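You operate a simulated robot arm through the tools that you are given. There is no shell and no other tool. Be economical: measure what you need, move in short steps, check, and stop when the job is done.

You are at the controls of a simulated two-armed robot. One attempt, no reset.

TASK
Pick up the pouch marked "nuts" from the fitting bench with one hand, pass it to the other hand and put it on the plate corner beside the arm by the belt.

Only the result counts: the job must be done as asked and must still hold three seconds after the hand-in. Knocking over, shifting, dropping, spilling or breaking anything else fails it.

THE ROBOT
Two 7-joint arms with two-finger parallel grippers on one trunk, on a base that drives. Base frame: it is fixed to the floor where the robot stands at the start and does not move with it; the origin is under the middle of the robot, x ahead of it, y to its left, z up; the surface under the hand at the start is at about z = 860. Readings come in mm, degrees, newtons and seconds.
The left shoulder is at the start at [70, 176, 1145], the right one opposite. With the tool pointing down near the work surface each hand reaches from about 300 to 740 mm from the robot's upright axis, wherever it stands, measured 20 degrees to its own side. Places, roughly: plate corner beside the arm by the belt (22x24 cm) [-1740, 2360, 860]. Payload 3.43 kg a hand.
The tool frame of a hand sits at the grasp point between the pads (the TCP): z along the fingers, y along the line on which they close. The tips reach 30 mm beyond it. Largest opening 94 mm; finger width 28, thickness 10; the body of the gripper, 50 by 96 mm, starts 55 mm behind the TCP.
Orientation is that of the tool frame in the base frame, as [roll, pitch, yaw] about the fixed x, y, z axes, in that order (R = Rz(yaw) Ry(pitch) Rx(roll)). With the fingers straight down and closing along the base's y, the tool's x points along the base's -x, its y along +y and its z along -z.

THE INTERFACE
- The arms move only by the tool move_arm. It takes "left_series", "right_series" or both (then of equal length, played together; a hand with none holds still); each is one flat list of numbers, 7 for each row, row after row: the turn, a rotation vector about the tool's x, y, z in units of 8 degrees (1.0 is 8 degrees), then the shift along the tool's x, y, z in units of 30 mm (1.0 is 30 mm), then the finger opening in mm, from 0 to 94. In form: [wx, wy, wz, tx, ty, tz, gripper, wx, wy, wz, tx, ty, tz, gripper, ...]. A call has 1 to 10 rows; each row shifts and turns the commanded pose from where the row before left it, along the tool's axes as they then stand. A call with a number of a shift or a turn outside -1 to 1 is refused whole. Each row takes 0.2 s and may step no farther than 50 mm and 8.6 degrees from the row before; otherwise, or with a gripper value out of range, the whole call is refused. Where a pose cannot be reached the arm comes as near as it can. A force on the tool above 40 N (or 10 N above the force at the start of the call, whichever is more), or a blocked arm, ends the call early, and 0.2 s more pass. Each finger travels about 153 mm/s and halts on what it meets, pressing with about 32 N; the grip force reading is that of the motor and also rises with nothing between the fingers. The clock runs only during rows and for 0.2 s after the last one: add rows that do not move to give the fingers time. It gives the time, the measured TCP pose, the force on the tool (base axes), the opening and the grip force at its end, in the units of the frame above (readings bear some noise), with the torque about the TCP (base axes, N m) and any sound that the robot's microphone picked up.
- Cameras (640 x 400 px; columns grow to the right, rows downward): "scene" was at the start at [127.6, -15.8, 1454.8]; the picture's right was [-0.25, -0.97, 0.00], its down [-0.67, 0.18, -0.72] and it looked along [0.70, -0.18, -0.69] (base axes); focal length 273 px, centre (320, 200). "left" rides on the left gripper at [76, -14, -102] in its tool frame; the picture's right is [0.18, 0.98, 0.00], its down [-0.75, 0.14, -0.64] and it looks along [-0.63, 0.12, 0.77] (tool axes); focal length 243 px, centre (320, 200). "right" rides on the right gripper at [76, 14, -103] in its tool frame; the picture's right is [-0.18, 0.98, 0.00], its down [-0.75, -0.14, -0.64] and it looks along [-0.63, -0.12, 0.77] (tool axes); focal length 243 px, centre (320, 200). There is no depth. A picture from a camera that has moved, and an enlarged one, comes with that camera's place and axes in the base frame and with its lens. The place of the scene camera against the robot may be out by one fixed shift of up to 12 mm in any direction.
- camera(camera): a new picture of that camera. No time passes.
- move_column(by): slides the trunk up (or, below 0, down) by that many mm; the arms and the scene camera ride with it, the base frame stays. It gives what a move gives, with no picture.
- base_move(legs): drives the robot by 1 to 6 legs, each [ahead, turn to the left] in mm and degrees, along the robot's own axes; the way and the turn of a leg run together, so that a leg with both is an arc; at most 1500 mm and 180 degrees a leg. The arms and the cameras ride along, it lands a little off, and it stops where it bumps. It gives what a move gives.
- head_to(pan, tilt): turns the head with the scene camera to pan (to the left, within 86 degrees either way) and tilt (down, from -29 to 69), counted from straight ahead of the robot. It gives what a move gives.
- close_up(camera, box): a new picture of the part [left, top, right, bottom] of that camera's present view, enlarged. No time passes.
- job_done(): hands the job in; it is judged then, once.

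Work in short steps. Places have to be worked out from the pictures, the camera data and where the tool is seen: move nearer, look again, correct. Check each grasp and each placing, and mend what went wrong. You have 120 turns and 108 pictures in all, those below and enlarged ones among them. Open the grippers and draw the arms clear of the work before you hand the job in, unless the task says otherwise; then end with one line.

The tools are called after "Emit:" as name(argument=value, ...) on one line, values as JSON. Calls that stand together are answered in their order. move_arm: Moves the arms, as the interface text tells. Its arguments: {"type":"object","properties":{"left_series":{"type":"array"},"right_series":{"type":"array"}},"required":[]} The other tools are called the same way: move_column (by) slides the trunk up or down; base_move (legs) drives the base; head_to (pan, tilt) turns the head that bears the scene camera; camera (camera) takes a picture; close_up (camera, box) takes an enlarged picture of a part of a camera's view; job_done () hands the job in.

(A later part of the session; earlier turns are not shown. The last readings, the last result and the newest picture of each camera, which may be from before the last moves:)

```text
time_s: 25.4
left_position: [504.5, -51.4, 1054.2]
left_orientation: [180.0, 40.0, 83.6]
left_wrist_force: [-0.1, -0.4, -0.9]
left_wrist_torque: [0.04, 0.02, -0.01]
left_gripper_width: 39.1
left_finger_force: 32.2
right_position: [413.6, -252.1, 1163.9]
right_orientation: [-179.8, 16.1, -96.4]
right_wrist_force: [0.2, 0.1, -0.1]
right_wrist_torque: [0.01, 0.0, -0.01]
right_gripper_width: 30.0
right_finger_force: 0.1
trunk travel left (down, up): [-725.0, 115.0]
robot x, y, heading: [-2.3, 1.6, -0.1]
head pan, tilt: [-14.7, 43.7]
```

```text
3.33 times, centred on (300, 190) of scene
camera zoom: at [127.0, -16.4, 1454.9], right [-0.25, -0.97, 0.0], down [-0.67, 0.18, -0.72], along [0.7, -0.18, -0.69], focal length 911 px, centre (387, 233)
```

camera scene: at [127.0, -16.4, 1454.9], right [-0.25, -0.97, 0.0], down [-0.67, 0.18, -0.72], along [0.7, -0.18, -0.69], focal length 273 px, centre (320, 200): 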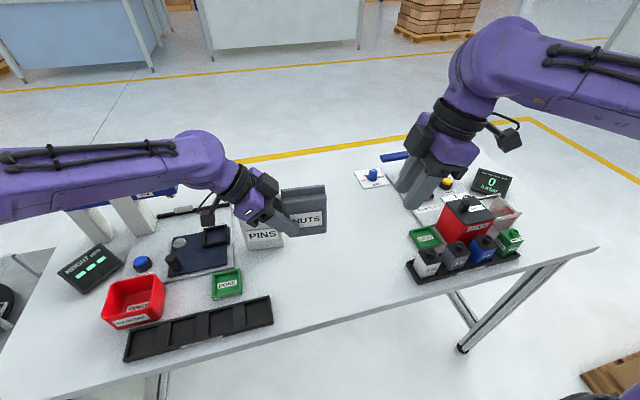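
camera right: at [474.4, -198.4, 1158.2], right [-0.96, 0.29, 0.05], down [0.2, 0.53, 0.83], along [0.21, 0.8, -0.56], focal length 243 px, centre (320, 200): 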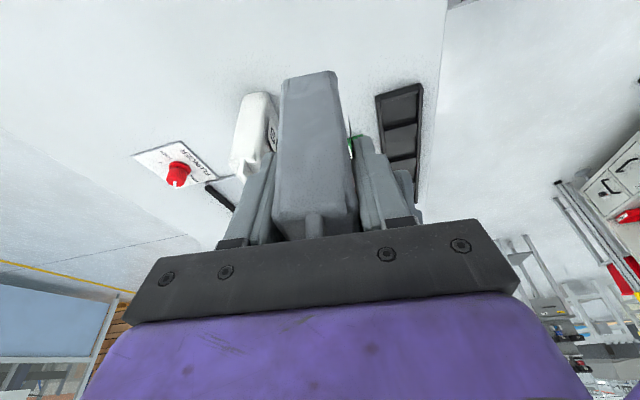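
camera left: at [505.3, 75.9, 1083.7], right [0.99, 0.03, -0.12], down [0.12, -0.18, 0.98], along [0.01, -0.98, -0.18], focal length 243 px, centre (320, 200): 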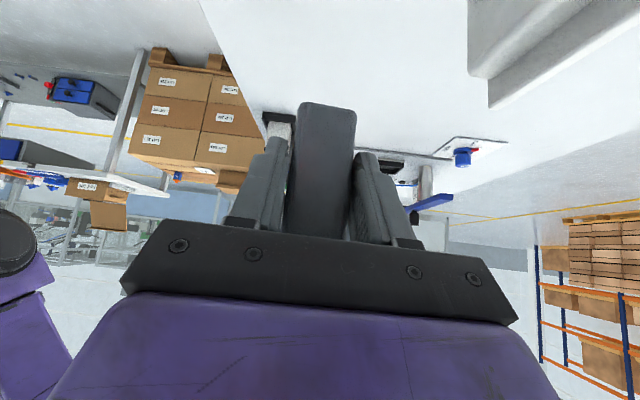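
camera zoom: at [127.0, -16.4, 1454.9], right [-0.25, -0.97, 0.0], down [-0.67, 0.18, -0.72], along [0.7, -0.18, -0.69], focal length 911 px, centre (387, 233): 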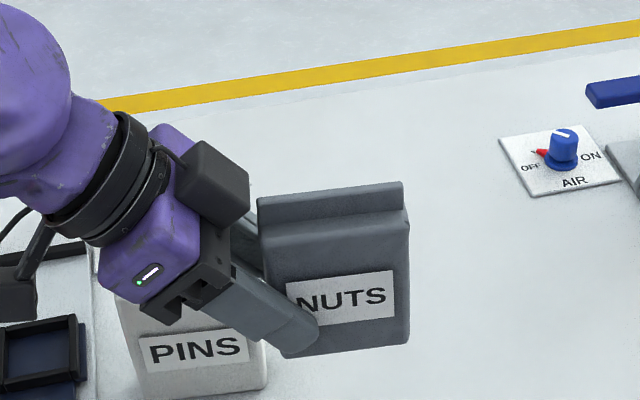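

The pouch hangs level (bottom z≈1011 at both corners). I raise the trunk 100 mm, then look left and around to plan the drive.

Emit:
move_column(by=100)

Emit:
head_to(pan=86, tilt=20)

Emit:
camera(camera="scene")

Emit:
head_to(pan=40, tilt=30)

Emit:
camera(camera="scene")

Emit:
head_to(pan=-86, tilt=20)

Emit:
camera(camera="scene")

```text
time_s: 26.7
left_position: [504.3, -50.1, 1152.7]
left_orientation: [180.0, 40.0, 83.5]
left_wrist_force: [-0.5, 0.0, 0.3]
left_wrist_torque: [0.06, 0.01, 0.01]
left_gripper_width: 39.3
left_finger_force: 32.2
right_position: [415.2, -251.5, 1261.7]
right_orientation: [-180.0, 16.1, -96.5]
right_wrist_force: [0.5, -0.6, 0.5]
right_wrist_torque: [0.0, 0.0, -0.02]
right_gripper_width: 29.8
right_finger_force: 0.2
trunk travel left (down, up): [-825.0, 15.0]
robot x, y, heading: [-1.1, -0.0, -0.3]
head pan, tilt: [-14.7, 43.7]
```

```text
time_s: 28.5
left_position: [504.6, -49.9, 1154.7]
left_orientation: [179.9, 40.1, 83.5]
left_wrist_force: [0.1, -0.4, -1.2]
left_wrist_torque: [0.04, 0.01, 0.04]
left_gripper_width: 39.4
left_finger_force: 32.2
right_position: [414.7, -252.1, 1261.8]
right_orientation: [-179.9, 16.1, -96.5]
right_wrist_force: [0.1, -0.3, 0.1]
right_wrist_torque: [0.02, 0.0, -0.01]
right_gripper_width: 30.0
right_finger_force: 0.0
trunk travel left (down, up): [-825.0, 15.0]
robot x, y, heading: [-0.8, -0.6, -0.2]
head pan, tilt: [85.9, 20.0]
```

```text
72 pictures are left
camera scene: at [54.8, 98.0, 1591.5], right [1.0, -0.07, 0.0], down [-0.02, -0.34, -0.94], along [0.07, 0.94, -0.34], focal length 273 px, centre (320, 200)
```

scene: 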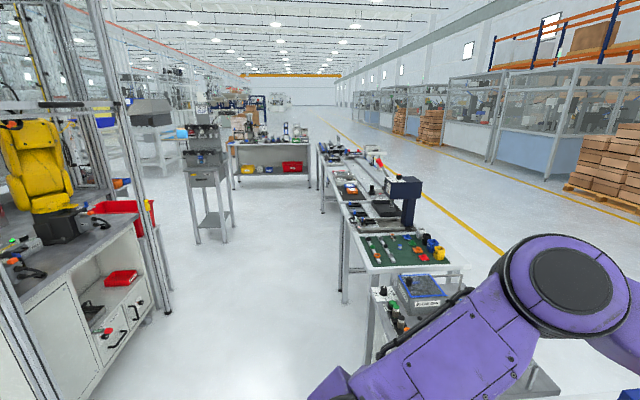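

```text
time_s: 29.6
left_position: [505.3, -50.2, 1154.6]
left_orientation: [-180.0, 40.0, 83.5]
left_wrist_force: [-0.8, 0.3, -0.3]
left_wrist_torque: [0.03, 0.01, 0.04]
left_gripper_width: 39.1
left_finger_force: 31.9
right_position: [415.6, -251.9, 1261.0]
right_orientation: [-179.9, 16.1, -96.5]
right_wrist_force: [-0.3, 0.3, 0.4]
right_wrist_torque: [0.02, 0.0, 0.0]
right_gripper_width: 29.8
right_finger_force: 0.1
trunk travel left (down, up): [-825.0, 15.0]
robot x, y, heading: [-0.8, 2.5, -0.1]
head pan, tilt: [40.0, 30.0]
```

```text
71 pictures are left
camera scene: at [117.3, 63.3, 1575.5], right [0.64, -0.77, 0.0], down [-0.38, -0.32, -0.87], along [0.66, 0.56, -0.5], focal length 273 px, centre (320, 200)
```

scene: 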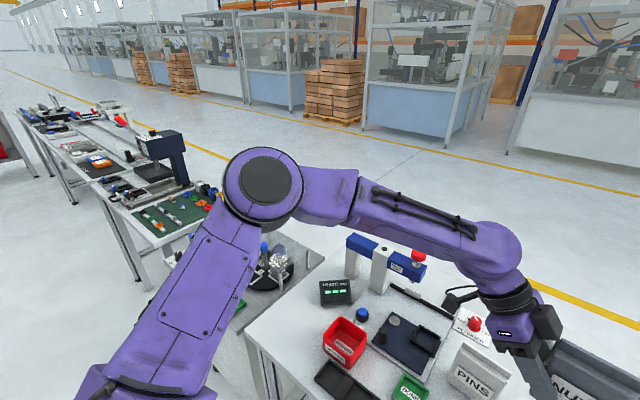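

```text
time_s: 31.7
left_position: [504.9, -50.4, 1154.4]
left_orientation: [179.9, 40.1, 83.5]
left_wrist_force: [-0.6, 0.4, -0.2]
left_wrist_torque: [0.03, 0.04, -0.01]
left_gripper_width: 39.2
left_finger_force: 31.8
right_position: [415.5, -252.1, 1262.9]
right_orientation: [-179.9, 16.1, -96.4]
right_wrist_force: [0.4, 0.2, -0.7]
right_wrist_torque: [0.01, 0.0, 0.02]
right_gripper_width: 29.9
right_finger_force: 0.0
trunk travel left (down, up): [-825.0, 15.0]
robot x, y, heading: [-1.3, -1.5, 0.0]
head pan, tilt: [-85.9, 20.0]
```

```text
70 pictures are left
camera scene: at [54.8, -87.8, 1591.5], right [-1.0, -0.07, 0.0], down [-0.02, 0.34, -0.94], along [0.07, -0.94, -0.34], focal length 273 px, centre (320, 200)
```

scene: 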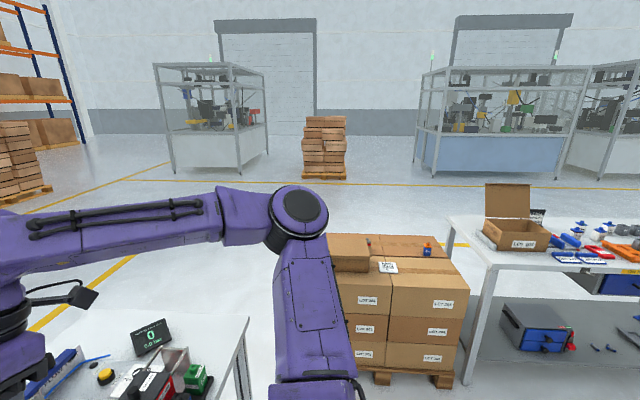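

Behind left is the cell with a yellow arm. I look closer there.

Emit:
head_to(pan=86, tilt=25)

Emit:
close_up(camera="scene", box=[0, 20, 320, 220])

Emit:
close_up(camera="scene", box=[0, 200, 320, 400])

```text
time_s: 34.3
left_position: [505.9, -49.8, 1154.0]
left_orientation: [179.9, 40.0, 83.6]
left_wrist_force: [1.0, 0.6, -0.5]
left_wrist_torque: [0.07, 0.0, -0.01]
left_gripper_width: 39.1
left_finger_force: 32.0
right_position: [415.9, -253.0, 1261.8]
right_orientation: [-179.9, 16.2, -96.4]
right_wrist_force: [0.0, -0.2, 0.4]
right_wrist_torque: [0.02, -0.02, -0.01]
right_gripper_width: 30.1
right_finger_force: 0.1
trunk travel left (down, up): [-825.0, 15.0]
robot x, y, heading: [0.7, -0.8, -0.0]
head pan, tilt: [85.9, 25.0]
```

```text
2.00 times, centred on (160, 120) of scene
camera zoom: at [54.7, 97.0, 1583.5], right [1.0, -0.07, 0.0], down [-0.03, -0.42, -0.91], along [0.06, 0.9, -0.42], focal length 547 px, centre (640, 360)
```

zoom: 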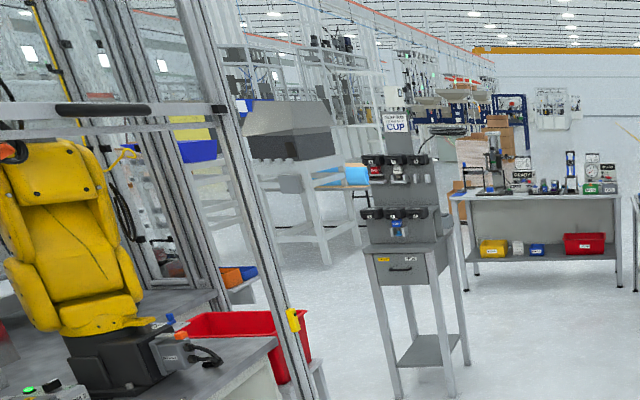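

```text
2.00 times, centred on (160, 300) of scene
camera zoom: at [54.7, 97.0, 1583.5], right [1.0, -0.07, 0.0], down [-0.03, -0.42, -0.91], along [0.06, 0.9, -0.42], focal length 547 px, centre (640, 0)
```

zoom: 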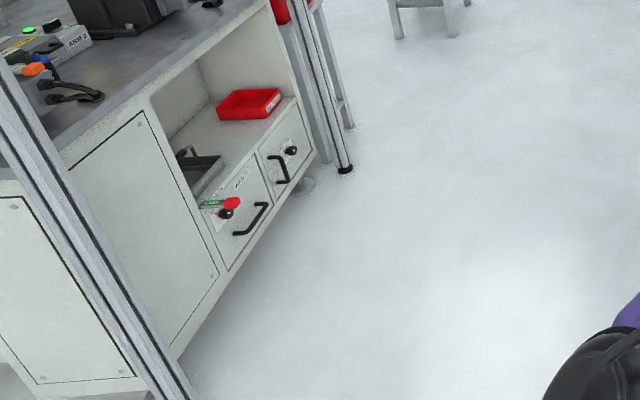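

The cell front is at x≈-1070 with posts near y≈1050 and 1920; the aisle is free. I back off the bench, turn left 90° and drive up the aisle for a better view.

Emit:
base_move(legs=[[-350, 0], [0, 90], [900, 0]])

Emit:
head_to(pan=45, tilt=25)

Emit:
camera(camera="scene")

```text
time_s: 44.8
left_position: [-315.1, 1408.4, 1154.1]
left_orientation: [179.8, 40.0, 174.1]
left_wrist_force: [-0.1, -0.3, -1.3]
left_wrist_torque: [0.03, 0.03, -0.03]
left_gripper_width: 39.5
left_finger_force: 32.2
right_position: [-112.1, 1319.7, 1261.9]
right_orientation: [-180.0, 16.1, -5.9]
right_wrist_force: [0.5, -0.5, -1.0]
right_wrist_torque: [-0.02, -0.01, 0.01]
right_gripper_width: 30.1
right_finger_force: 0.0
trunk travel left (down, up): [-825.0, 15.0]
robot x, y, heading: [-358.2, 902.4, 90.4]
head pan, tilt: [85.9, 25.0]
```

```text
time_s: 45.9
left_position: [-315.2, 1407.2, 1152.9]
left_orientation: [-179.9, 40.0, 173.9]
left_wrist_force: [0.8, 0.3, -1.3]
left_wrist_torque: [0.0, 0.02, -0.02]
left_gripper_width: 39.5
left_finger_force: 32.0
right_position: [-112.2, 1320.6, 1263.0]
right_orientation: [-179.9, 16.1, -6.0]
right_wrist_force: [0.1, -0.8, 0.0]
right_wrist_torque: [0.01, -0.01, -0.04]
right_gripper_width: 30.2
right_finger_force: 0.1
trunk travel left (down, up): [-825.0, 15.0]
robot x, y, heading: [-356.0, 903.4, 90.6]
head pan, tilt: [45.0, 25.0]
```

```text
67 pictures are left
camera scene: at [-427.0, 1023.9, 1583.5], right [0.7, 0.71, 0.0], down [0.3, -0.3, -0.91], along [-0.65, 0.63, -0.42], focal length 273 px, centre (320, 200)
```

scene: 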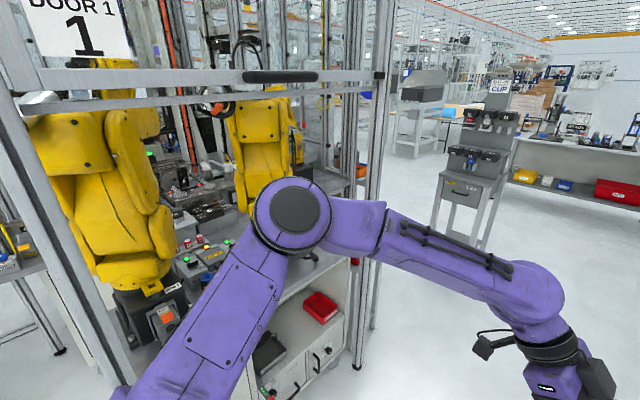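

I enlarge around the computed plate place (about pixel 324, 181).

Emit:
close_up(camera="scene", box=[240, 80, 440, 230])

Emit:
close_up(camera="scene", box=[0, 20, 320, 260])

```text
2.67 times, centred on (340, 155) of scene
camera zoom: at [-427.0, 1023.9, 1583.5], right [0.7, 0.71, 0.0], down [0.3, -0.3, -0.91], along [-0.65, 0.63, -0.42], focal length 729 px, centre (267, 320)
```

zoom: 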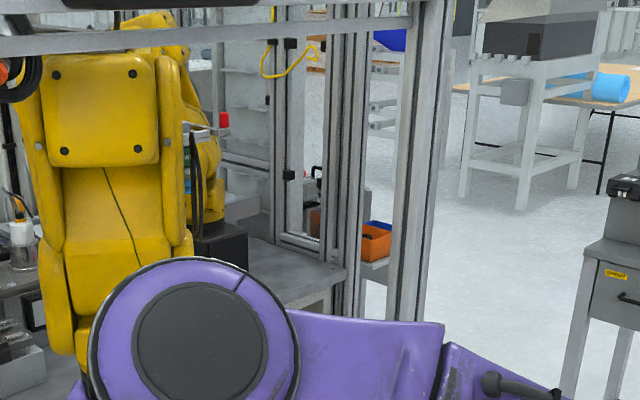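

```text
1.67 times, centred on (160, 140) of scene
camera zoom: at [-427.0, 1023.9, 1583.5], right [0.7, 0.71, 0.0], down [0.3, -0.3, -0.91], along [-0.65, 0.63, -0.42], focal length 456 px, centre (587, 300)
```

zoom: 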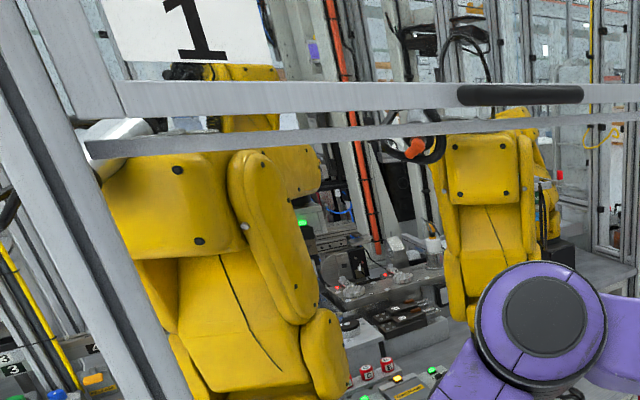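

The plate corner is on a table with its front edge near x≈-1610, ending near y≈2505, reachable from the +x side between the post at (-1050, 1950) and the cup stand at y≈3090. I drive up the aisle and turn left to face it from a distance.

Emit:
base_move(legs=[[1500, 0], [0, 89]])

Emit:
head_to(pan=0, tilt=20)

Emit:
camera(camera="scene")

```text
time_s: 57.1
left_position: [-872.2, 2467.2, 1154.6]
left_orientation: [180.0, 40.0, -97.3]
left_wrist_force: [-0.3, 0.0, -0.6]
left_wrist_torque: [-0.06, 0.01, 0.01]
left_gripper_width: 39.2
left_finger_force: 32.3
right_position: [-779.5, 2667.8, 1262.1]
right_orientation: [-179.9, 16.1, 82.7]
right_wrist_force: [-0.1, -0.1, 0.6]
right_wrist_torque: [-0.02, 0.0, 0.05]
right_gripper_width: 30.0
right_finger_force: 0.1
trunk travel left (down, up): [-825.0, 15.0]
robot x, y, heading: [-370.4, 2408.6, 179.3]
head pan, tilt: [45.0, 25.0]
```

```text
time_s: 58.2
left_position: [-873.3, 2466.8, 1153.6]
left_orientation: [179.9, 40.0, -97.3]
left_wrist_force: [0.4, -0.5, -0.3]
left_wrist_torque: [-0.02, 0.01, 0.01]
left_gripper_width: 39.3
left_finger_force: 32.0
right_position: [-780.7, 2668.1, 1261.6]
right_orientation: [-179.8, 16.2, 82.7]
right_wrist_force: [-0.1, -0.2, 0.1]
right_wrist_torque: [0.03, 0.02, 0.02]
right_gripper_width: 29.9
right_finger_force: 0.0
trunk travel left (down, up): [-825.0, 15.0]
robot x, y, heading: [-368.1, 2411.3, 179.3]
head pan, tilt: [0.0, 20.0]
```

```text
64 pictures are left
camera scene: at [-513.8, 2419.6, 1591.5], right [0.01, 1.0, 0.0], down [0.34, 0.0, -0.94], along [-0.94, 0.01, -0.34], focal length 273 px, centre (320, 200)
```

scene: 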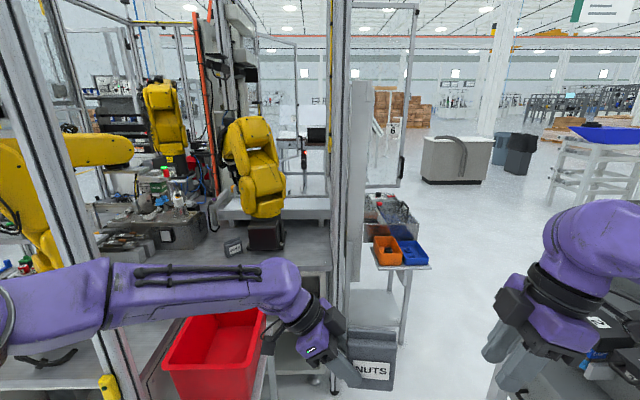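

I see the plate beside the black base of the yellow arm. I enlarge that region.

Emit:
close_up(camera="scene", box=[200, 180, 360, 280])

Emit:
close_up(camera="scene", box=[60, 200, 380, 400])

Emit:
camera(camera="right")

Emit:
camera(camera="left")

```text
4.00 times, centred on (280, 230) of scene
camera zoom: at [-513.8, 2419.6, 1591.5], right [0.01, 1.0, 0.0], down [0.34, 0.0, -0.94], along [-0.94, 0.01, -0.34], focal length 1093 px, centre (480, 80)
```

zoom: 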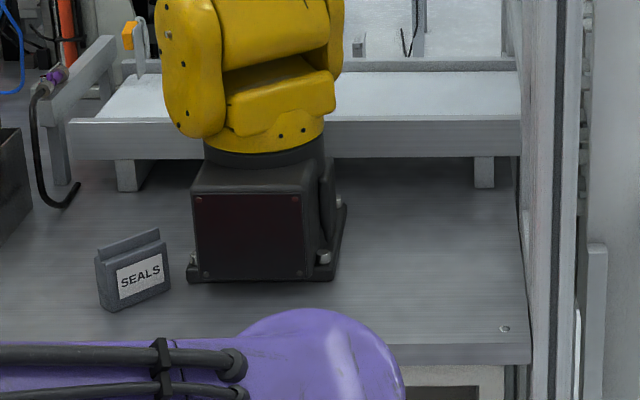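

```text
2.00 times, centred on (220, 300) of scene
camera zoom: at [-513.8, 2419.6, 1591.5], right [0.01, 1.0, 0.0], down [0.34, 0.0, -0.94], along [-0.94, 0.01, -0.34], focal length 547 px, centre (520, 0)
```

zoom: 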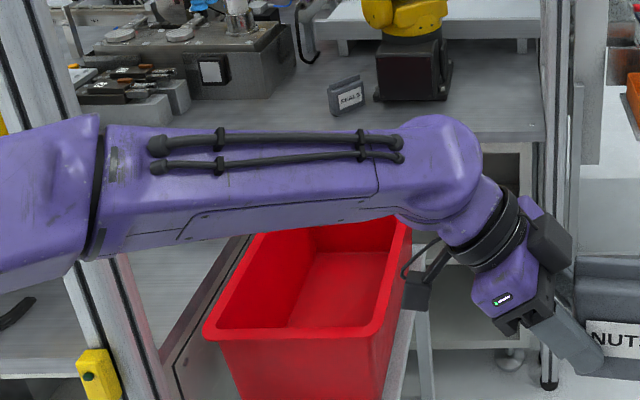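

```text
61 pictures are left
camera right: at [-752.0, 2766.4, 1338.6], right [0.95, -0.3, 0.05], down [-0.21, -0.52, 0.83], along [-0.22, -0.8, -0.56], focal length 243 px, centre (320, 200)
```

right: 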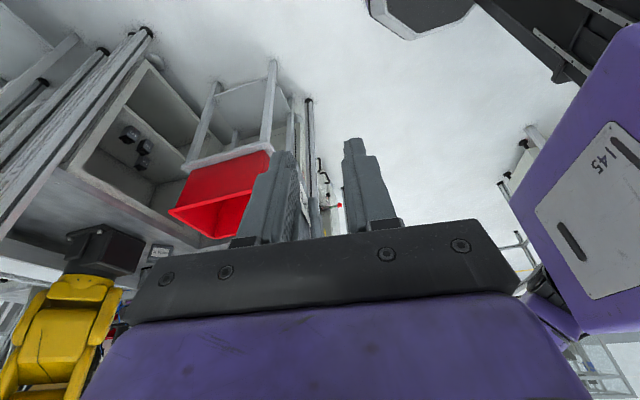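

```text
60 pictures are left
camera left: at [-873.4, 2342.0, 1183.9], right [-0.99, -0.02, -0.12], down [-0.12, 0.18, 0.98], along [0.01, 0.98, -0.18], focal length 243 px, centre (320, 200)
```

left: 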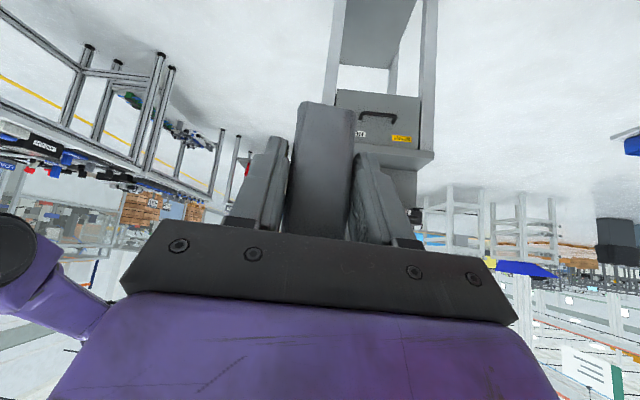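

The free plate corner is bounded by front edge x≈-1618, right edge y≈2489 and arm base y<2250. The hand currently leans to the robot's left, which would collide with the yellow arm; I turn it about the vertical by 96.5° so that it leans back toward the robot, here in free space.

Emit:
move_arm(left_series=[-0.643, 0, -0.766, 0, 0, 0, 10, -0.643, 0, -0.766, 0, 0, 0, 10, -0.643, 0, -0.766, 0, 0, 0, 10, -0.643, 0, -0.766, 0, 0, 0, 10, -0.643, 0, -0.766, 0, 0, 0, 10, -0.643, 0, -0.766, 0, 0, 0, 10])

Emit:
camera(camera="scene")

```text
time_s: 59.6
left_position: [-872.4, 2466.9, 1155.4]
left_orientation: [179.9, 40.0, -49.3]
left_wrist_force: [0.6, 0.2, -1.1]
left_wrist_torque: [-0.01, -0.03, 0.01]
left_gripper_width: 39.4
left_finger_force: 31.6
right_position: [-778.3, 2668.6, 1263.1]
right_orientation: [-179.9, 16.2, 82.8]
right_wrist_force: [-0.7, -0.9, 0.0]
right_wrist_torque: [-0.02, 0.01, -0.01]
right_gripper_width: 29.9
right_finger_force: 0.0
trunk travel left (down, up): [-825.0, 15.0]
robot x, y, heading: [-367.5, 2408.1, 179.3]
head pan, tilt: [0.0, 20.0]
```

```text
59 pictures are left
camera scene: at [-512.7, 2421.4, 1591.6], right [0.01, 1.0, 0.0], down [0.34, -0.01, -0.94], along [-0.94, 0.01, -0.34], focal length 273 px, centre (320, 200)
```

scene: 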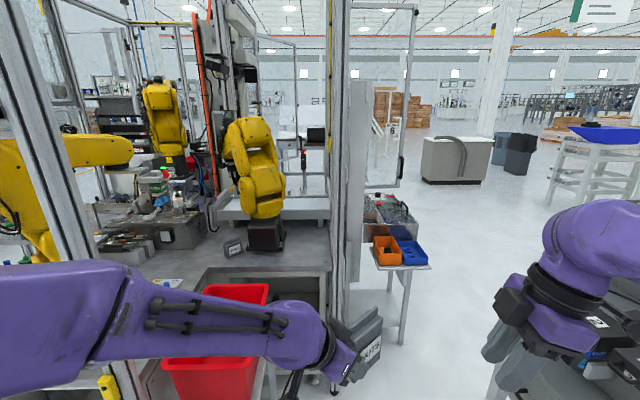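

Turning fine. I finish the rotation and move the hand 190 mm to the robot's left.

Emit:
move_arm(left_series=[-0.643, 0, -0.766, 0, 0, 0, 10, -0.643, 0, -0.766, 0, 0, 0, 10, -0.643, 0, -0.766, 0, 0, 0, 10, -0.643, 0, -0.766, 0, 0, 0, 10, -0.643, 0, -0.766, 0, 0, 0, 10, -0.643, 0, -0.766, 0, 0, 0, 10, -0.103, 0, -0.123, 0, 0.6, 0, 10])

Emit:
move_arm(left_series=[0, 0, 0, 0, 0.8, 0, 10, 0, 0, 0, 0, 0.8, 0, 10, 0, 0, 0, 0, 0.8, 0, 10, 0, 0, 0, 0, 0.8, 0, 10, 0, 0, 0, 0, 0.8, 0, 10, 0, 0, 0, 0, 0.8, 0, 10, 0, 0, 0, 0, 0, 0, 10])

Emit:
camera(camera="scene")

Emit:
camera(camera="left")

```text
time_s: 61.2
left_position: [-876.6, 2445.4, 1165.0]
left_orientation: [-176.9, 40.0, 2.8]
left_wrist_force: [-0.4, -0.2, -1.8]
left_wrist_torque: [0.02, -0.02, -0.01]
left_gripper_width: 39.6
left_finger_force: 31.8
right_position: [-779.5, 2667.3, 1262.8]
right_orientation: [-179.9, 15.9, 82.6]
right_wrist_force: [-0.6, 0.2, 0.1]
right_wrist_torque: [0.0, -0.03, 0.0]
right_gripper_width: 29.8
right_finger_force: 0.1
trunk travel left (down, up): [-825.0, 15.0]
robot x, y, heading: [-366.7, 2410.2, 179.2]
head pan, tilt: [0.0, 20.0]
```

```text
time_s: 62.8
left_position: [-873.5, 2303.2, 1153.6]
left_orientation: [-180.0, 40.0, 0.0]
left_wrist_force: [0.2, 0.5, -0.5]
left_wrist_torque: [-0.02, -0.02, 0.0]
left_gripper_width: 39.5
left_finger_force: 31.7
right_position: [-780.5, 2667.3, 1262.0]
right_orientation: [-179.9, 16.1, 82.7]
right_wrist_force: [0.6, 0.8, -0.2]
right_wrist_torque: [0.0, 0.02, 0.0]
right_gripper_width: 30.2
right_finger_force: 0.1
trunk travel left (down, up): [-825.0, 15.0]
robot x, y, heading: [-369.0, 2412.2, 179.1]
head pan, tilt: [0.0, 20.0]
```

```text
58 pictures are left
camera scene: at [-513.8, 2420.2, 1591.5], right [0.01, 1.0, 0.0], down [0.34, -0.01, -0.94], along [-0.94, 0.01, -0.34], focal length 273 px, centre (320, 200)
```

scene: 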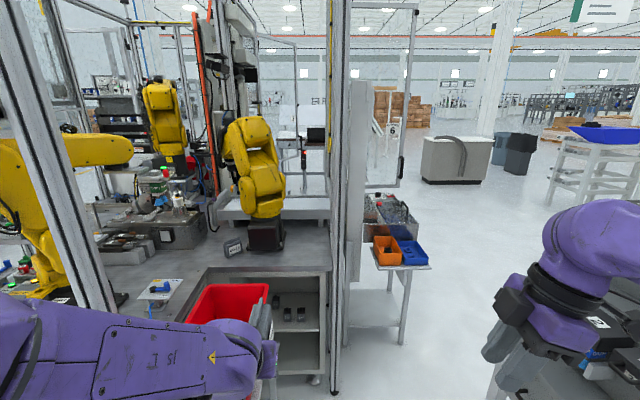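

```text
57 pictures are left
camera left: at [-749.0, 2319.1, 1184.1], right [0.14, -0.98, -0.12], down [-0.16, -0.14, 0.98], along [-0.98, -0.12, -0.18], focal length 243 px, centre (320, 200)
```

left: 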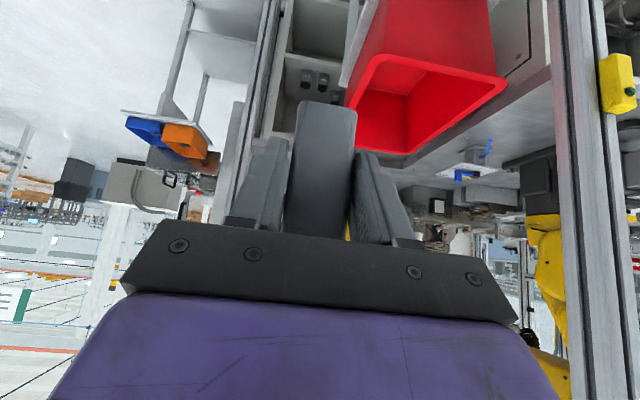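

Hand pose is good. I draw the right arm back, move the left hand 90 mm further left, and shift the robot 150 mm in +y by turning and turning back in free space.

Emit:
move_arm(left_series=[0, 0, 0, 0, 0.75, 0, 10, 0, 0, 0, 0, 0.75, 0, 10, 0, 0, 0, 0, 0.75, 0, 10, 0, 0, 0, 0, 0.75, 0, 10, 0, 0, 0, 0, 0, 0, 10], right_series=[0, 0, 0, 0, 0.8, -0.2, 30, 0, 0, 0, 0, 0.8, -0.2, 30, 0, 0, 0, 0, 0.8, -0.2, 30, 0, 0, 0, 0, 0.8, -0.2, 30, 0, 0, 0, 0, 0, 0, 30])

Emit:
base_move(legs=[[0, -90], [155, 0], [0, 91]])

Emit:
camera(camera="scene")

```text
time_s: 64.0
left_position: [-873.8, 2214.0, 1151.9]
left_orientation: [179.9, 40.1, 0.0]
left_wrist_force: [0.0, -0.3, -0.1]
left_wrist_torque: [-0.02, 0.0, 0.0]
left_gripper_width: 39.3
left_finger_force: 32.3
right_position: [-682.9, 2662.1, 1285.8]
right_orientation: [-179.9, 16.1, 82.7]
right_wrist_force: [0.2, 0.1, -0.5]
right_wrist_torque: [0.01, 0.0, 0.01]
right_gripper_width: 30.1
right_finger_force: 0.0
trunk travel left (down, up): [-825.0, 15.0]
robot x, y, heading: [-369.6, 2414.4, 179.3]
head pan, tilt: [0.0, 20.0]
```

```text
time_s: 73.1
left_position: [-866.5, 2353.6, 1153.4]
left_orientation: [-180.0, 40.0, 1.9]
left_wrist_force: [0.3, -0.5, -1.2]
left_wrist_torque: [-0.01, -0.02, 0.0]
left_gripper_width: 39.3
left_finger_force: 31.6
right_position: [-690.8, 2806.9, 1286.7]
right_orientation: [-179.9, 16.0, 84.5]
right_wrist_force: [-0.2, -0.1, 0.8]
right_wrist_torque: [0.0, 0.0, 0.03]
right_gripper_width: 30.1
right_finger_force: 0.1
trunk travel left (down, up): [-825.0, 15.0]
robot x, y, heading: [-368.4, 2564.5, -178.9]
head pan, tilt: [0.0, 20.0]
```

```text
56 pictures are left
camera scene: at [-513.8, 2570.4, 1591.5], right [-0.02, 1.0, 0.0], down [0.34, 0.01, -0.94], along [-0.94, -0.02, -0.34], focal length 273 px, centre (320, 200)
```

scene: 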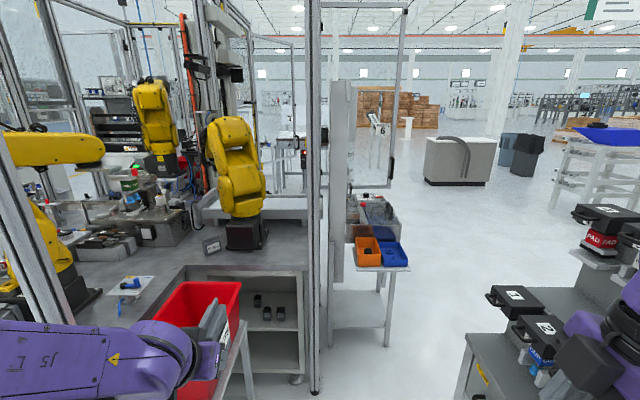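

The post is at about (-1628, 2522). The cup stand is on the right; I check how far the right elbow sticks out and where the stand is.

Emit:
head_to(pan=-60, tilt=35)

Emit:
camera(camera="scene")

Emit:
head_to(pan=60, tilt=40)

Emit:
camera(camera="scene")

```text
time_s: 74.4
left_position: [-866.4, 2353.2, 1152.1]
left_orientation: [179.9, 40.0, 1.9]
left_wrist_force: [-0.1, 0.5, 0.1]
left_wrist_torque: [-0.01, 0.0, -0.04]
left_gripper_width: 39.1
left_finger_force: 31.8
right_position: [-692.4, 2805.4, 1284.5]
right_orientation: [-179.9, 16.1, 84.5]
right_wrist_force: [0.0, 0.3, -0.1]
right_wrist_torque: [0.04, 0.0, -0.01]
right_gripper_width: 30.0
right_finger_force: 0.1
trunk travel left (down, up): [-825.0, 15.0]
robot x, y, heading: [-368.5, 2566.9, -178.7]
head pan, tilt: [-60.0, 35.0]
```

```text
55 pictures are left
camera scene: at [-466.3, 2647.3, 1567.7], right [0.86, 0.52, 0.0], down [0.3, -0.49, -0.82], along [-0.42, 0.7, -0.57], focal length 273 px, centre (320, 200)
```

scene: 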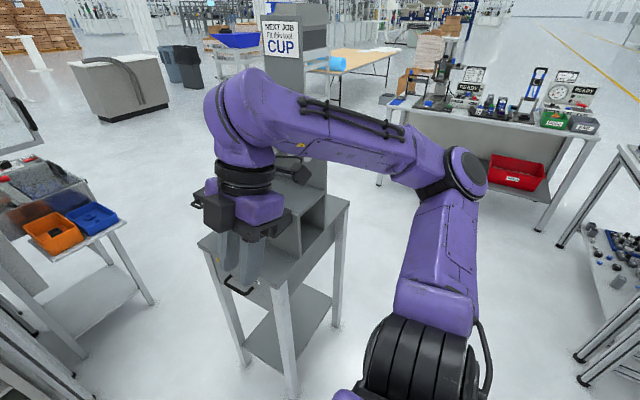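

```text
time_s: 76.4
left_position: [-866.1, 2354.0, 1153.7]
left_orientation: [-180.0, 40.1, 1.8]
left_wrist_force: [-0.7, 0.4, -1.0]
left_wrist_torque: [-0.03, -0.02, 0.02]
left_gripper_width: 39.2
left_finger_force: 31.9
right_position: [-691.3, 2805.8, 1284.8]
right_orientation: [-179.9, 16.2, 84.5]
right_wrist_force: [0.8, -0.5, 0.5]
right_wrist_torque: [0.02, 0.02, 0.01]
right_gripper_width: 29.8
right_finger_force: 0.0
trunk travel left (down, up): [-825.0, 15.0]
robot x, y, heading: [-366.7, 2566.9, -179.0]
head pan, tilt: [60.0, 40.0]
```

```text
54 pictures are left
camera scene: at [-462.0, 2497.5, 1560.1], right [-0.87, 0.48, 0.0], down [0.31, 0.56, -0.77], along [-0.37, -0.67, -0.64], focal length 273 px, centre (320, 200)
```

scene: 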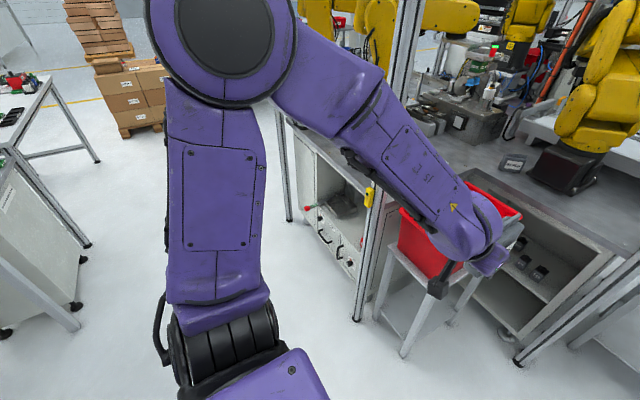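

The right elbow sticks out about 600 mm, which would hit the cup stand (front y≈3050). I lower the right hand alongside the body to tuck the elbow in, and watch.

Emit:
head_to(pan=-60, tilt=40)

Emit:
move_arm(right_series=[0, 0, 0, 0.23, 0, 0.8, 30, 0, 0, 0, 0.23, 0, 0.8, 30, 0, 0, 0, 0.23, 0, 0.8, 30, 0, 0, 0, 0.23, 0, 0.8, 30, 0, 0, 0, 0.23, 0, 0.8, 30, 0, 0, 0, 0.23, 0, 0.8, 30, 0, 0, 0, 0.23, 0, 0.8, 30, 0, 0, 0, 0.23, 0, 0.8, 30, 0, 0, 0, 0.23, 0, 0.8, 30, 0, 0, 0, 0.23, 0, 0.8, 30])

Emit:
camera(camera="scene")

```text
time_s: 78.4
left_position: [-866.1, 2352.9, 1153.9]
left_orientation: [180.0, 40.0, 2.0]
left_wrist_force: [0.2, 0.8, -0.4]
left_wrist_torque: [-0.02, -0.04, 0.03]
left_gripper_width: 39.1
left_finger_force: 31.8
right_position: [-691.1, 2806.3, 1285.0]
right_orientation: [180.0, 16.0, 84.5]
right_wrist_force: [0.3, -0.1, 0.2]
right_wrist_torque: [-0.01, 0.01, -0.02]
right_gripper_width: 29.9
right_finger_force: 0.0
trunk travel left (down, up): [-825.0, 15.0]
robot x, y, heading: [-369.5, 2568.0, -179.2]
head pan, tilt: [-60.0, 40.0]
```

```text
time_s: 80.6
left_position: [-867.0, 2353.7, 1152.9]
left_orientation: [-179.9, 40.0, 1.9]
left_wrist_force: [1.0, -0.8, -1.3]
left_wrist_torque: [0.01, -0.03, 0.0]
left_gripper_width: 39.3
left_finger_force: 31.5
right_position: [-696.3, 2806.8, 1035.1]
right_orientation: [-179.8, 16.1, 84.6]
right_wrist_force: [0.9, 0.3, 0.1]
right_wrist_torque: [-0.03, -0.01, -0.04]
right_gripper_width: 29.9
right_finger_force: 0.0
right hand out of reach, approached as far as the arm can: row 8
trunk travel left (down, up): [-825.0, 15.0]
robot x, y, heading: [-368.6, 2566.7, -178.9]
head pan, tilt: [-60.0, 40.0]
```

```text
53 pictures are left
camera scene: at [-464.7, 2645.0, 1560.1], right [0.86, 0.52, 0.0], down [0.33, -0.55, -0.77], along [-0.4, 0.66, -0.64], focal length 273 px, centre (320, 200)
```

scene: 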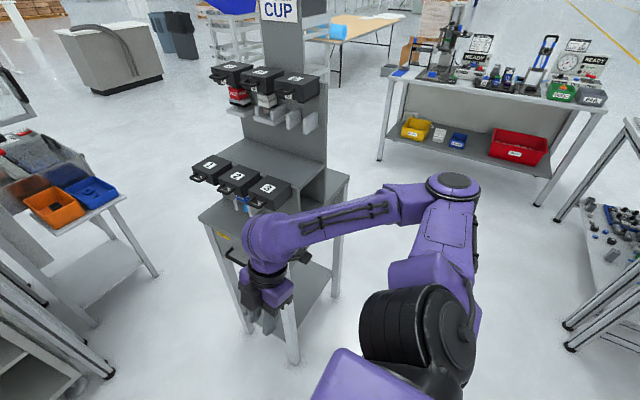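

Still out. I look straight down at the robot's own base to see how much room there is for hanging the right hand lower.

Emit:
head_to(pan=-30, tilt=69)

Emit:
camera(camera="scene")

```text
time_s: 81.5
left_position: [-867.3, 2352.4, 1153.5]
left_orientation: [180.0, 40.0, 1.9]
left_wrist_force: [0.6, -0.9, 0.0]
left_wrist_torque: [0.01, -0.02, 0.01]
left_gripper_width: 39.6
left_finger_force: 32.2
right_position: [-695.9, 2807.1, 1036.2]
right_orientation: [180.0, 16.1, 84.4]
right_wrist_force: [-0.7, -0.3, 0.0]
right_wrist_torque: [-0.04, 0.0, -0.03]
right_gripper_width: 30.0
right_finger_force: 0.0
trunk travel left (down, up): [-825.0, 15.0]
robot x, y, heading: [-368.4, 2566.4, -178.9]
head pan, tilt: [-30.0, 68.8]
```

```text
52 pictures are left
camera scene: at [-469.6, 2599.1, 1524.0], right [0.48, 0.87, 0.0], down [0.82, -0.45, -0.36], along [-0.32, 0.18, -0.93], focal length 273 px, centre (320, 200)
```

scene: 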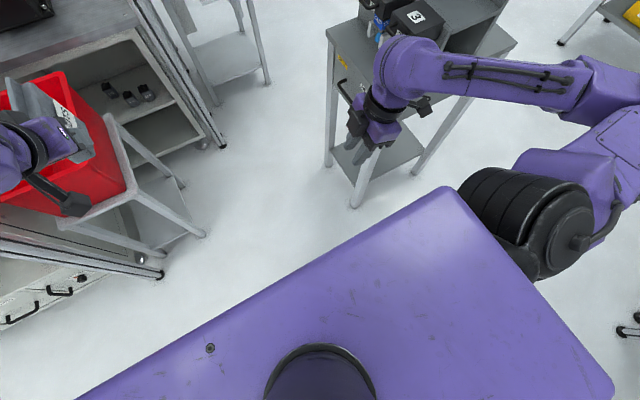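

The base stays within about 280 mm, so the hand can hang in front-right. I tilt the right hand inward (wrist closer to the body) and lower it.

Emit:
move_arm(right_series=[0, 1, 0, 0, 0, 0, 30, 0, 1, 0, 0, 0, 0, 30, 0, 1, 0, 0, 0, 0, 30, 0, 1, 0, 0, 0, 0, 30, 0, 0, 0, -0.23, 0, 0.8, 30, 0, 0, 0, -0.23, 0, 0.8, 30, 0, 0, 0, -0.23, 0, 0.8, 30, 0, 0, 0, -0.23, 0, 0.8, 30, 0, 0, 0, -0.23, 0, 0.8, 30, 0, 0, 0, -0.23, 0, 0.8, 30])

Emit:
move_arm(right_series=[0, 0, 0, -0.26, 0, 0.92, 30, 0, 0, 0, -0.26, 0, 0.92, 30, 0, 0, 0, -0.26, 0, 0.92, 30, 0, 0, 0, -0.26, 0, 0.92, 30, 0, 0, 0, -0.26, 0, 0.92, 30, 0, 0, 0, -0.26, 0, 0.92, 30, 0, 0, 0, -0.26, 0, 0.92, 30, 0, 0, 0, -0.26, 0, 0.92, 30, 0, 0, 0, -0.26, 0, 0.92, 30, 0, 0, 0, -0.26, 0, 0.92, 30])

Emit:
head_to(pan=-60, tilt=50)

Emit:
camera(camera="scene")

```text
time_s: 83.7
left_position: [-867.2, 2350.9, 1154.2]
left_orientation: [180.0, 39.9, 2.0]
left_wrist_force: [-0.4, 0.5, 0.0]
left_wrist_torque: [0.0, 0.0, -0.01]
left_gripper_width: 39.2
left_finger_force: 31.8
right_position: [-696.5, 2807.9, 886.2]
right_orientation: [180.0, -16.0, 84.6]
right_wrist_force: [-0.5, -0.8, 0.0]
right_wrist_torque: [0.0, -0.01, -0.03]
right_gripper_width: 30.2
right_finger_force: 0.1
trunk travel left (down, up): [-825.0, 15.0]
robot x, y, heading: [-367.9, 2569.3, -178.8]
head pan, tilt: [-30.0, 68.8]
```

```text
time_s: 85.9
left_position: [-867.5, 2353.8, 1154.2]
left_orientation: [-180.0, 40.0, 1.9]
left_wrist_force: [0.6, 0.1, -0.8]
left_wrist_torque: [-0.01, -0.04, -0.03]
left_gripper_width: 39.4
left_finger_force: 31.9
right_position: [-694.7, 2806.6, 599.1]
right_orientation: [-179.9, -15.9, 84.5]
right_wrist_force: [0.7, -0.2, 1.2]
right_wrist_torque: [0.0, -0.04, 0.0]
right_gripper_width: 29.8
right_finger_force: 0.0
trunk travel left (down, up): [-825.0, 15.0]
robot x, y, heading: [-370.0, 2567.7, -179.0]
head pan, tilt: [-30.0, 68.8]
```

```text
time_s: 86.9
left_position: [-866.1, 2352.6, 1153.5]
left_orientation: [-180.0, 40.0, 2.0]
left_wrist_force: [0.6, -0.8, -2.3]
left_wrist_torque: [-0.01, -0.01, -0.01]
left_gripper_width: 39.2
left_finger_force: 31.7
right_position: [-696.2, 2806.9, 600.9]
right_orientation: [-179.9, -15.9, 84.4]
right_wrist_force: [1.2, -0.1, 0.6]
right_wrist_torque: [0.01, -0.02, 0.05]
right_gripper_width: 30.0
right_finger_force: 0.0
trunk travel left (down, up): [-825.0, 15.0]
robot x, y, heading: [-365.6, 2566.1, -178.8]
head pan, tilt: [-60.0, 50.0]
```

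```text
51 pictures are left
camera scene: at [-460.6, 2637.5, 1545.9], right [0.86, 0.52, 0.0], down [0.4, -0.66, -0.64], along [-0.33, 0.55, -0.77], focal length 273 px, centre (320, 200)
```

scene: 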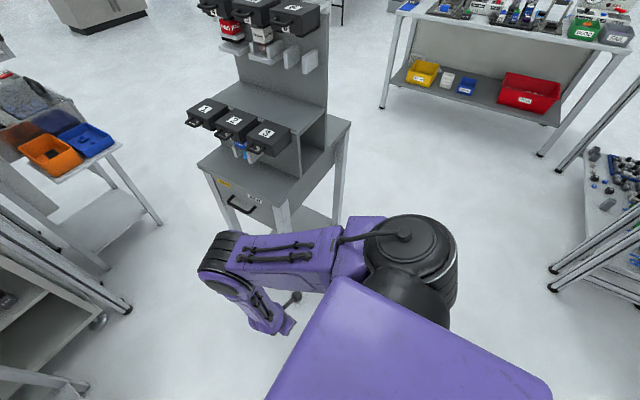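

The right arm is tucked now (elbow about 205 mm lateral, hand hanging low). I drive on a slant to about (-700, 2640) and straighten to heading 180.

Emit:
base_move(legs=[[0, -13.5], [345, 0], [0, 12.5]])

Emit:
head_to(pan=50, tilt=30)

Emit:
camera(camera="scene")

Emit:
head_to(pan=0, tilt=30)

Emit:
camera(camera="scene")

```text
time_s: 90.7
left_position: [-1208.3, 2437.3, 1152.4]
left_orientation: [180.0, 40.0, 0.9]
left_wrist_force: [0.3, -0.8, 0.3]
left_wrist_torque: [-0.02, -0.04, -0.01]
left_gripper_width: 39.0
left_finger_force: 31.6
right_position: [-1028.6, 2887.8, 599.8]
right_orientation: [180.0, -15.9, 83.5]
right_wrist_force: [-1.0, 0.0, 0.4]
right_wrist_torque: [-0.01, -0.05, 0.01]
right_gripper_width: 30.1
right_finger_force: 0.1
trunk travel left (down, up): [-825.0, 15.0]
robot x, y, heading: [-707.9, 2638.2, -179.8]
head pan, tilt: [-60.0, 50.0]
```

```text
time_s: 92.6
left_position: [-1207.7, 2436.1, 1153.0]
left_orientation: [-180.0, 40.0, 0.8]
left_wrist_force: [0.1, -0.4, -0.8]
left_wrist_torque: [0.0, -0.01, 0.03]
left_gripper_width: 39.3
left_finger_force: 32.1
right_position: [-1028.6, 2886.8, 600.2]
right_orientation: [180.0, -15.8, 83.5]
right_wrist_force: [-0.3, -0.1, 0.9]
right_wrist_torque: [-0.01, -0.05, -0.03]
right_gripper_width: 29.9
right_finger_force: 0.0
trunk travel left (down, up): [-825.0, 15.0]
robot x, y, heading: [-706.6, 2641.9, -179.8]
head pan, tilt: [50.0, 30.0]
```

```text
50 pictures are left
camera scene: at [-816.3, 2578.2, 1575.4], right [-0.77, 0.64, 0.0], down [0.32, 0.38, -0.87], along [-0.56, -0.66, -0.5], focal length 273 px, centre (320, 200)
```

scene: 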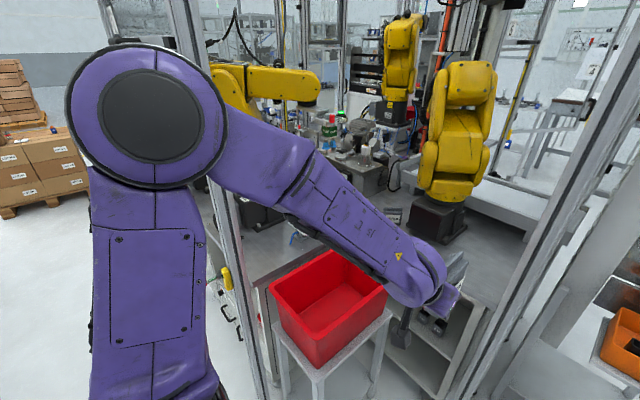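

```text
time_s: 93.8
left_position: [-1208.0, 2436.5, 1153.0]
left_orientation: [-179.9, 40.1, 0.9]
left_wrist_force: [0.9, -0.3, 0.0]
left_wrist_torque: [-0.01, -0.01, -0.02]
left_gripper_width: 39.1
left_finger_force: 32.2
right_position: [-1028.3, 2888.2, 600.1]
right_orientation: [180.0, -15.9, 83.5]
right_wrist_force: [-0.9, -0.2, -0.3]
right_wrist_torque: [0.01, -0.01, 0.0]
right_gripper_width: 29.9
right_finger_force: 0.0
trunk travel left (down, up): [-825.0, 15.0]
robot x, y, heading: [-703.6, 2642.4, -179.8]
head pan, tilt: [0.0, 30.0]
```

```text
49 pictures are left
camera scene: at [-848.7, 2647.3, 1575.5], right [0.0, 1.0, 0.0], down [0.5, 0.0, -0.87], along [-0.87, 0.0, -0.5], focal length 273 px, centre (320, 200)
```

scene: 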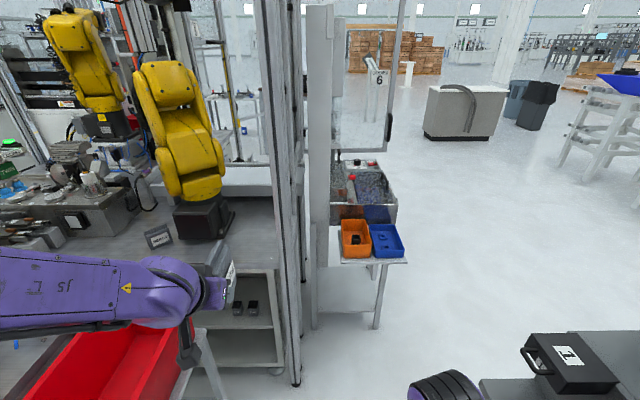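

Elbow passes the post at (-1012, 1919) with limited room; extending the left hand 125 mm forward draws the elbow in. Then I check.

Emit:
move_arm(left_series=[0, 0, 0, -0.64, 0, 0.536, 10, 0, 0, 0, -0.64, 0, 0.536, 10, 0, 0, 0, -0.64, 0, 0.536, 10, 0, 0, 0, -0.64, 0, 0.536, 10, 0, 0, 0, -0.64, 0, 0.536, 10, 0, 0, 0, 0, 0, 0, 10])

Emit:
head_to(pan=60, tilt=30)

Emit:
camera(camera="scene")

```text
time_s: 95.2
left_position: [-1332.3, 2435.5, 1152.2]
left_orientation: [-179.9, 40.0, 0.9]
left_wrist_force: [0.2, 0.0, 0.3]
left_wrist_torque: [0.01, -0.03, 0.0]
left_gripper_width: 39.4
left_finger_force: 31.9
right_position: [-1029.3, 2887.8, 601.7]
right_orientation: [-180.0, -15.9, 83.5]
right_wrist_force: [0.9, -0.2, 0.3]
right_wrist_torque: [-0.03, 0.04, 0.02]
right_gripper_width: 30.0
right_finger_force: 0.1
trunk travel left (down, up): [-825.0, 15.0]
robot x, y, heading: [-709.4, 2639.1, -179.9]
head pan, tilt: [0.0, 30.0]
```

```text
time_s: 96.5
left_position: [-1333.7, 2435.9, 1151.7]
left_orientation: [-180.0, 40.0, 1.0]
left_wrist_force: [-0.5, -1.2, -0.5]
left_wrist_torque: [0.01, -0.02, -0.02]
left_gripper_width: 39.4
left_finger_force: 32.0
right_position: [-1027.7, 2887.0, 600.1]
right_orientation: [-179.9, -15.9, 83.5]
right_wrist_force: [0.3, -0.2, -0.3]
right_wrist_torque: [-0.01, 0.01, -0.01]
right_gripper_width: 29.9
right_finger_force: 0.1
trunk travel left (down, up): [-825.0, 15.0]
robot x, y, heading: [-706.4, 2642.2, -179.9]
head pan, tilt: [60.0, 30.0]
```

```text
48 pictures are left
camera scene: at [-803.6, 2569.2, 1575.5], right [-0.87, 0.5, 0.0], down [0.25, 0.43, -0.87], along [-0.43, -0.75, -0.5], focal length 273 px, centre (320, 200)
```

scene: 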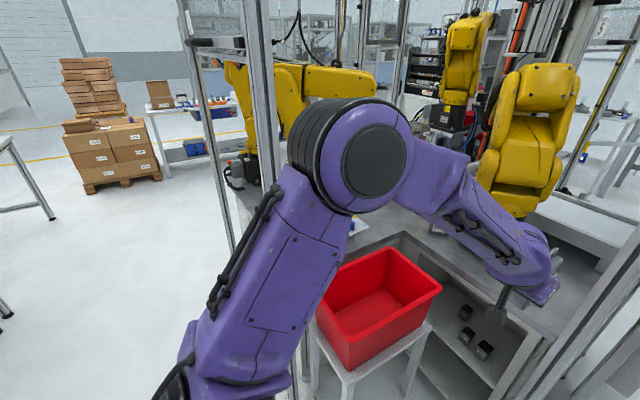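

The elbow is well in now. I move the hand 75 mm left (to y≈2360) to clear the post, then drive 250 mm ahead.

Emit:
move_arm(left_series=[0, 0, 0, 0, 0.83, 0, 10, 0, 0, 0, 0, 0.83, 0, 10, 0, 0, 0, 0, 0.83, 0, 10, 0, 0, 0, 0, 0, 0, 10])

Emit:
base_move(legs=[[230, 0]])

Emit:
camera(camera="scene")

Emit:
head_to(pan=15, tilt=35)

Emit:
camera(camera="scene")

Emit:
camera(camera="left")

```text
time_s: 97.5
left_position: [-1330.5, 2360.8, 1153.2]
left_orientation: [-180.0, 40.0, 0.9]
left_wrist_force: [0.0, -0.8, -1.4]
left_wrist_torque: [0.0, -0.03, 0.03]
left_gripper_width: 39.5
left_finger_force: 31.8
right_position: [-1027.1, 2887.2, 600.0]
right_orientation: [-180.0, -15.9, 83.5]
right_wrist_force: [0.1, 0.1, -0.5]
right_wrist_torque: [0.01, 0.0, 0.01]
right_gripper_width: 30.1
right_finger_force: 0.0
trunk travel left (down, up): [-825.0, 15.0]
robot x, y, heading: [-705.5, 2640.7, -180.0]
head pan, tilt: [60.0, 30.0]
```

```text
time_s: 99.2
left_position: [-1564.9, 2359.7, 1153.6]
left_orientation: [179.9, 40.0, 0.9]
left_wrist_force: [-0.6, 0.4, -1.9]
left_wrist_torque: [0.02, -0.04, 0.0]
left_gripper_width: 39.6
left_finger_force: 31.6
right_position: [-1260.3, 2886.3, 598.7]
right_orientation: [-179.9, -15.9, 83.5]
right_wrist_force: [0.6, -1.0, 0.6]
right_wrist_torque: [-0.01, 0.0, 0.0]
right_gripper_width: 30.2
right_finger_force: 0.2
trunk travel left (down, up): [-825.0, 15.0]
robot x, y, heading: [-939.7, 2640.6, -179.9]
head pan, tilt: [60.0, 30.0]
```

```text
47 pictures are left
camera scene: at [-1035.2, 2568.9, 1575.6], right [-0.87, 0.5, 0.0], down [0.25, 0.43, -0.87], along [-0.43, -0.75, -0.5], focal length 273 px, centre (320, 200)
```

scene: 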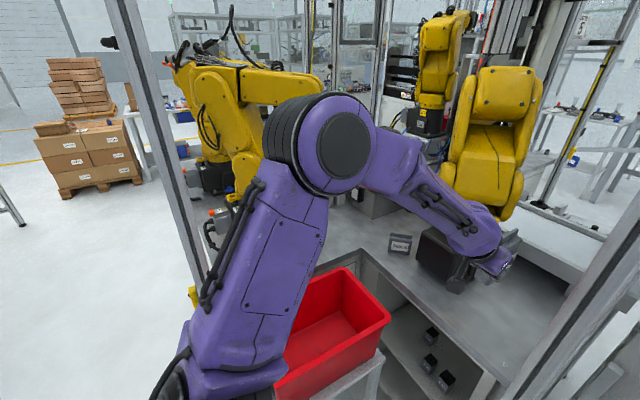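

```text
time_s: 100.4
left_position: [-1564.2, 2359.4, 1152.9]
left_orientation: [-179.9, 40.0, 0.8]
left_wrist_force: [0.6, 0.4, -0.5]
left_wrist_torque: [0.0, -0.04, 0.01]
left_gripper_width: 39.3
left_finger_force: 32.7
right_position: [-1260.8, 2887.5, 599.5]
right_orientation: [179.9, -16.0, 83.6]
right_wrist_force: [0.1, -0.6, -0.3]
right_wrist_torque: [0.03, 0.01, 0.01]
right_gripper_width: 29.9
right_finger_force: 0.0
trunk travel left (down, up): [-825.0, 15.0]
robot x, y, heading: [-938.9, 2640.0, -180.0]
head pan, tilt: [15.0, 35.0]
```

```text
46 pictures are left
camera scene: at [-1076.1, 2624.3, 1567.7], right [-0.26, 0.97, 0.0], down [0.55, 0.15, -0.82], along [-0.79, -0.21, -0.57], focal length 273 px, centre (320, 200)
```

scene: 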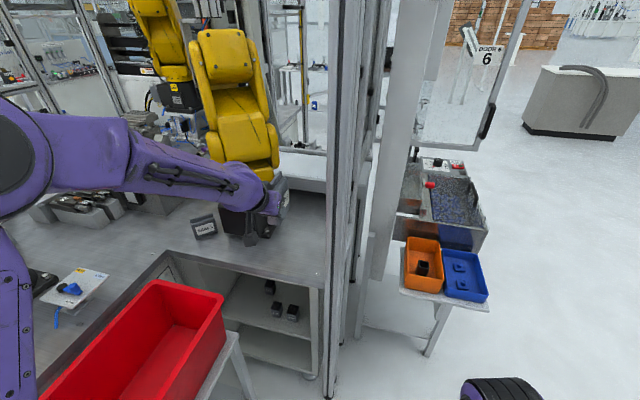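

```text
45 pictures are left
camera left: at [-1440.3, 2376.5, 1182.5], right [0.16, -0.98, -0.12], down [-0.16, -0.14, 0.98], along [-0.97, -0.13, -0.18], focal length 243 px, centre (320, 200)
```

left: 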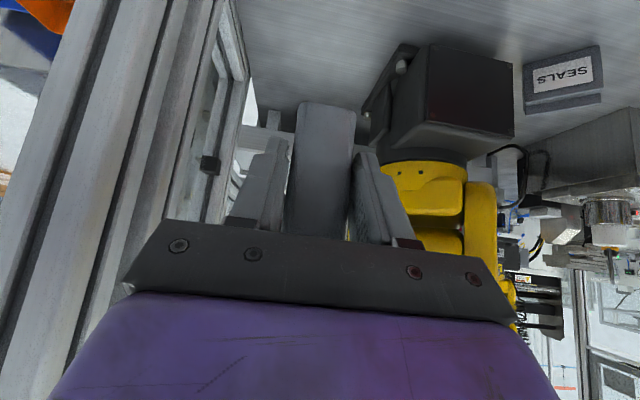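

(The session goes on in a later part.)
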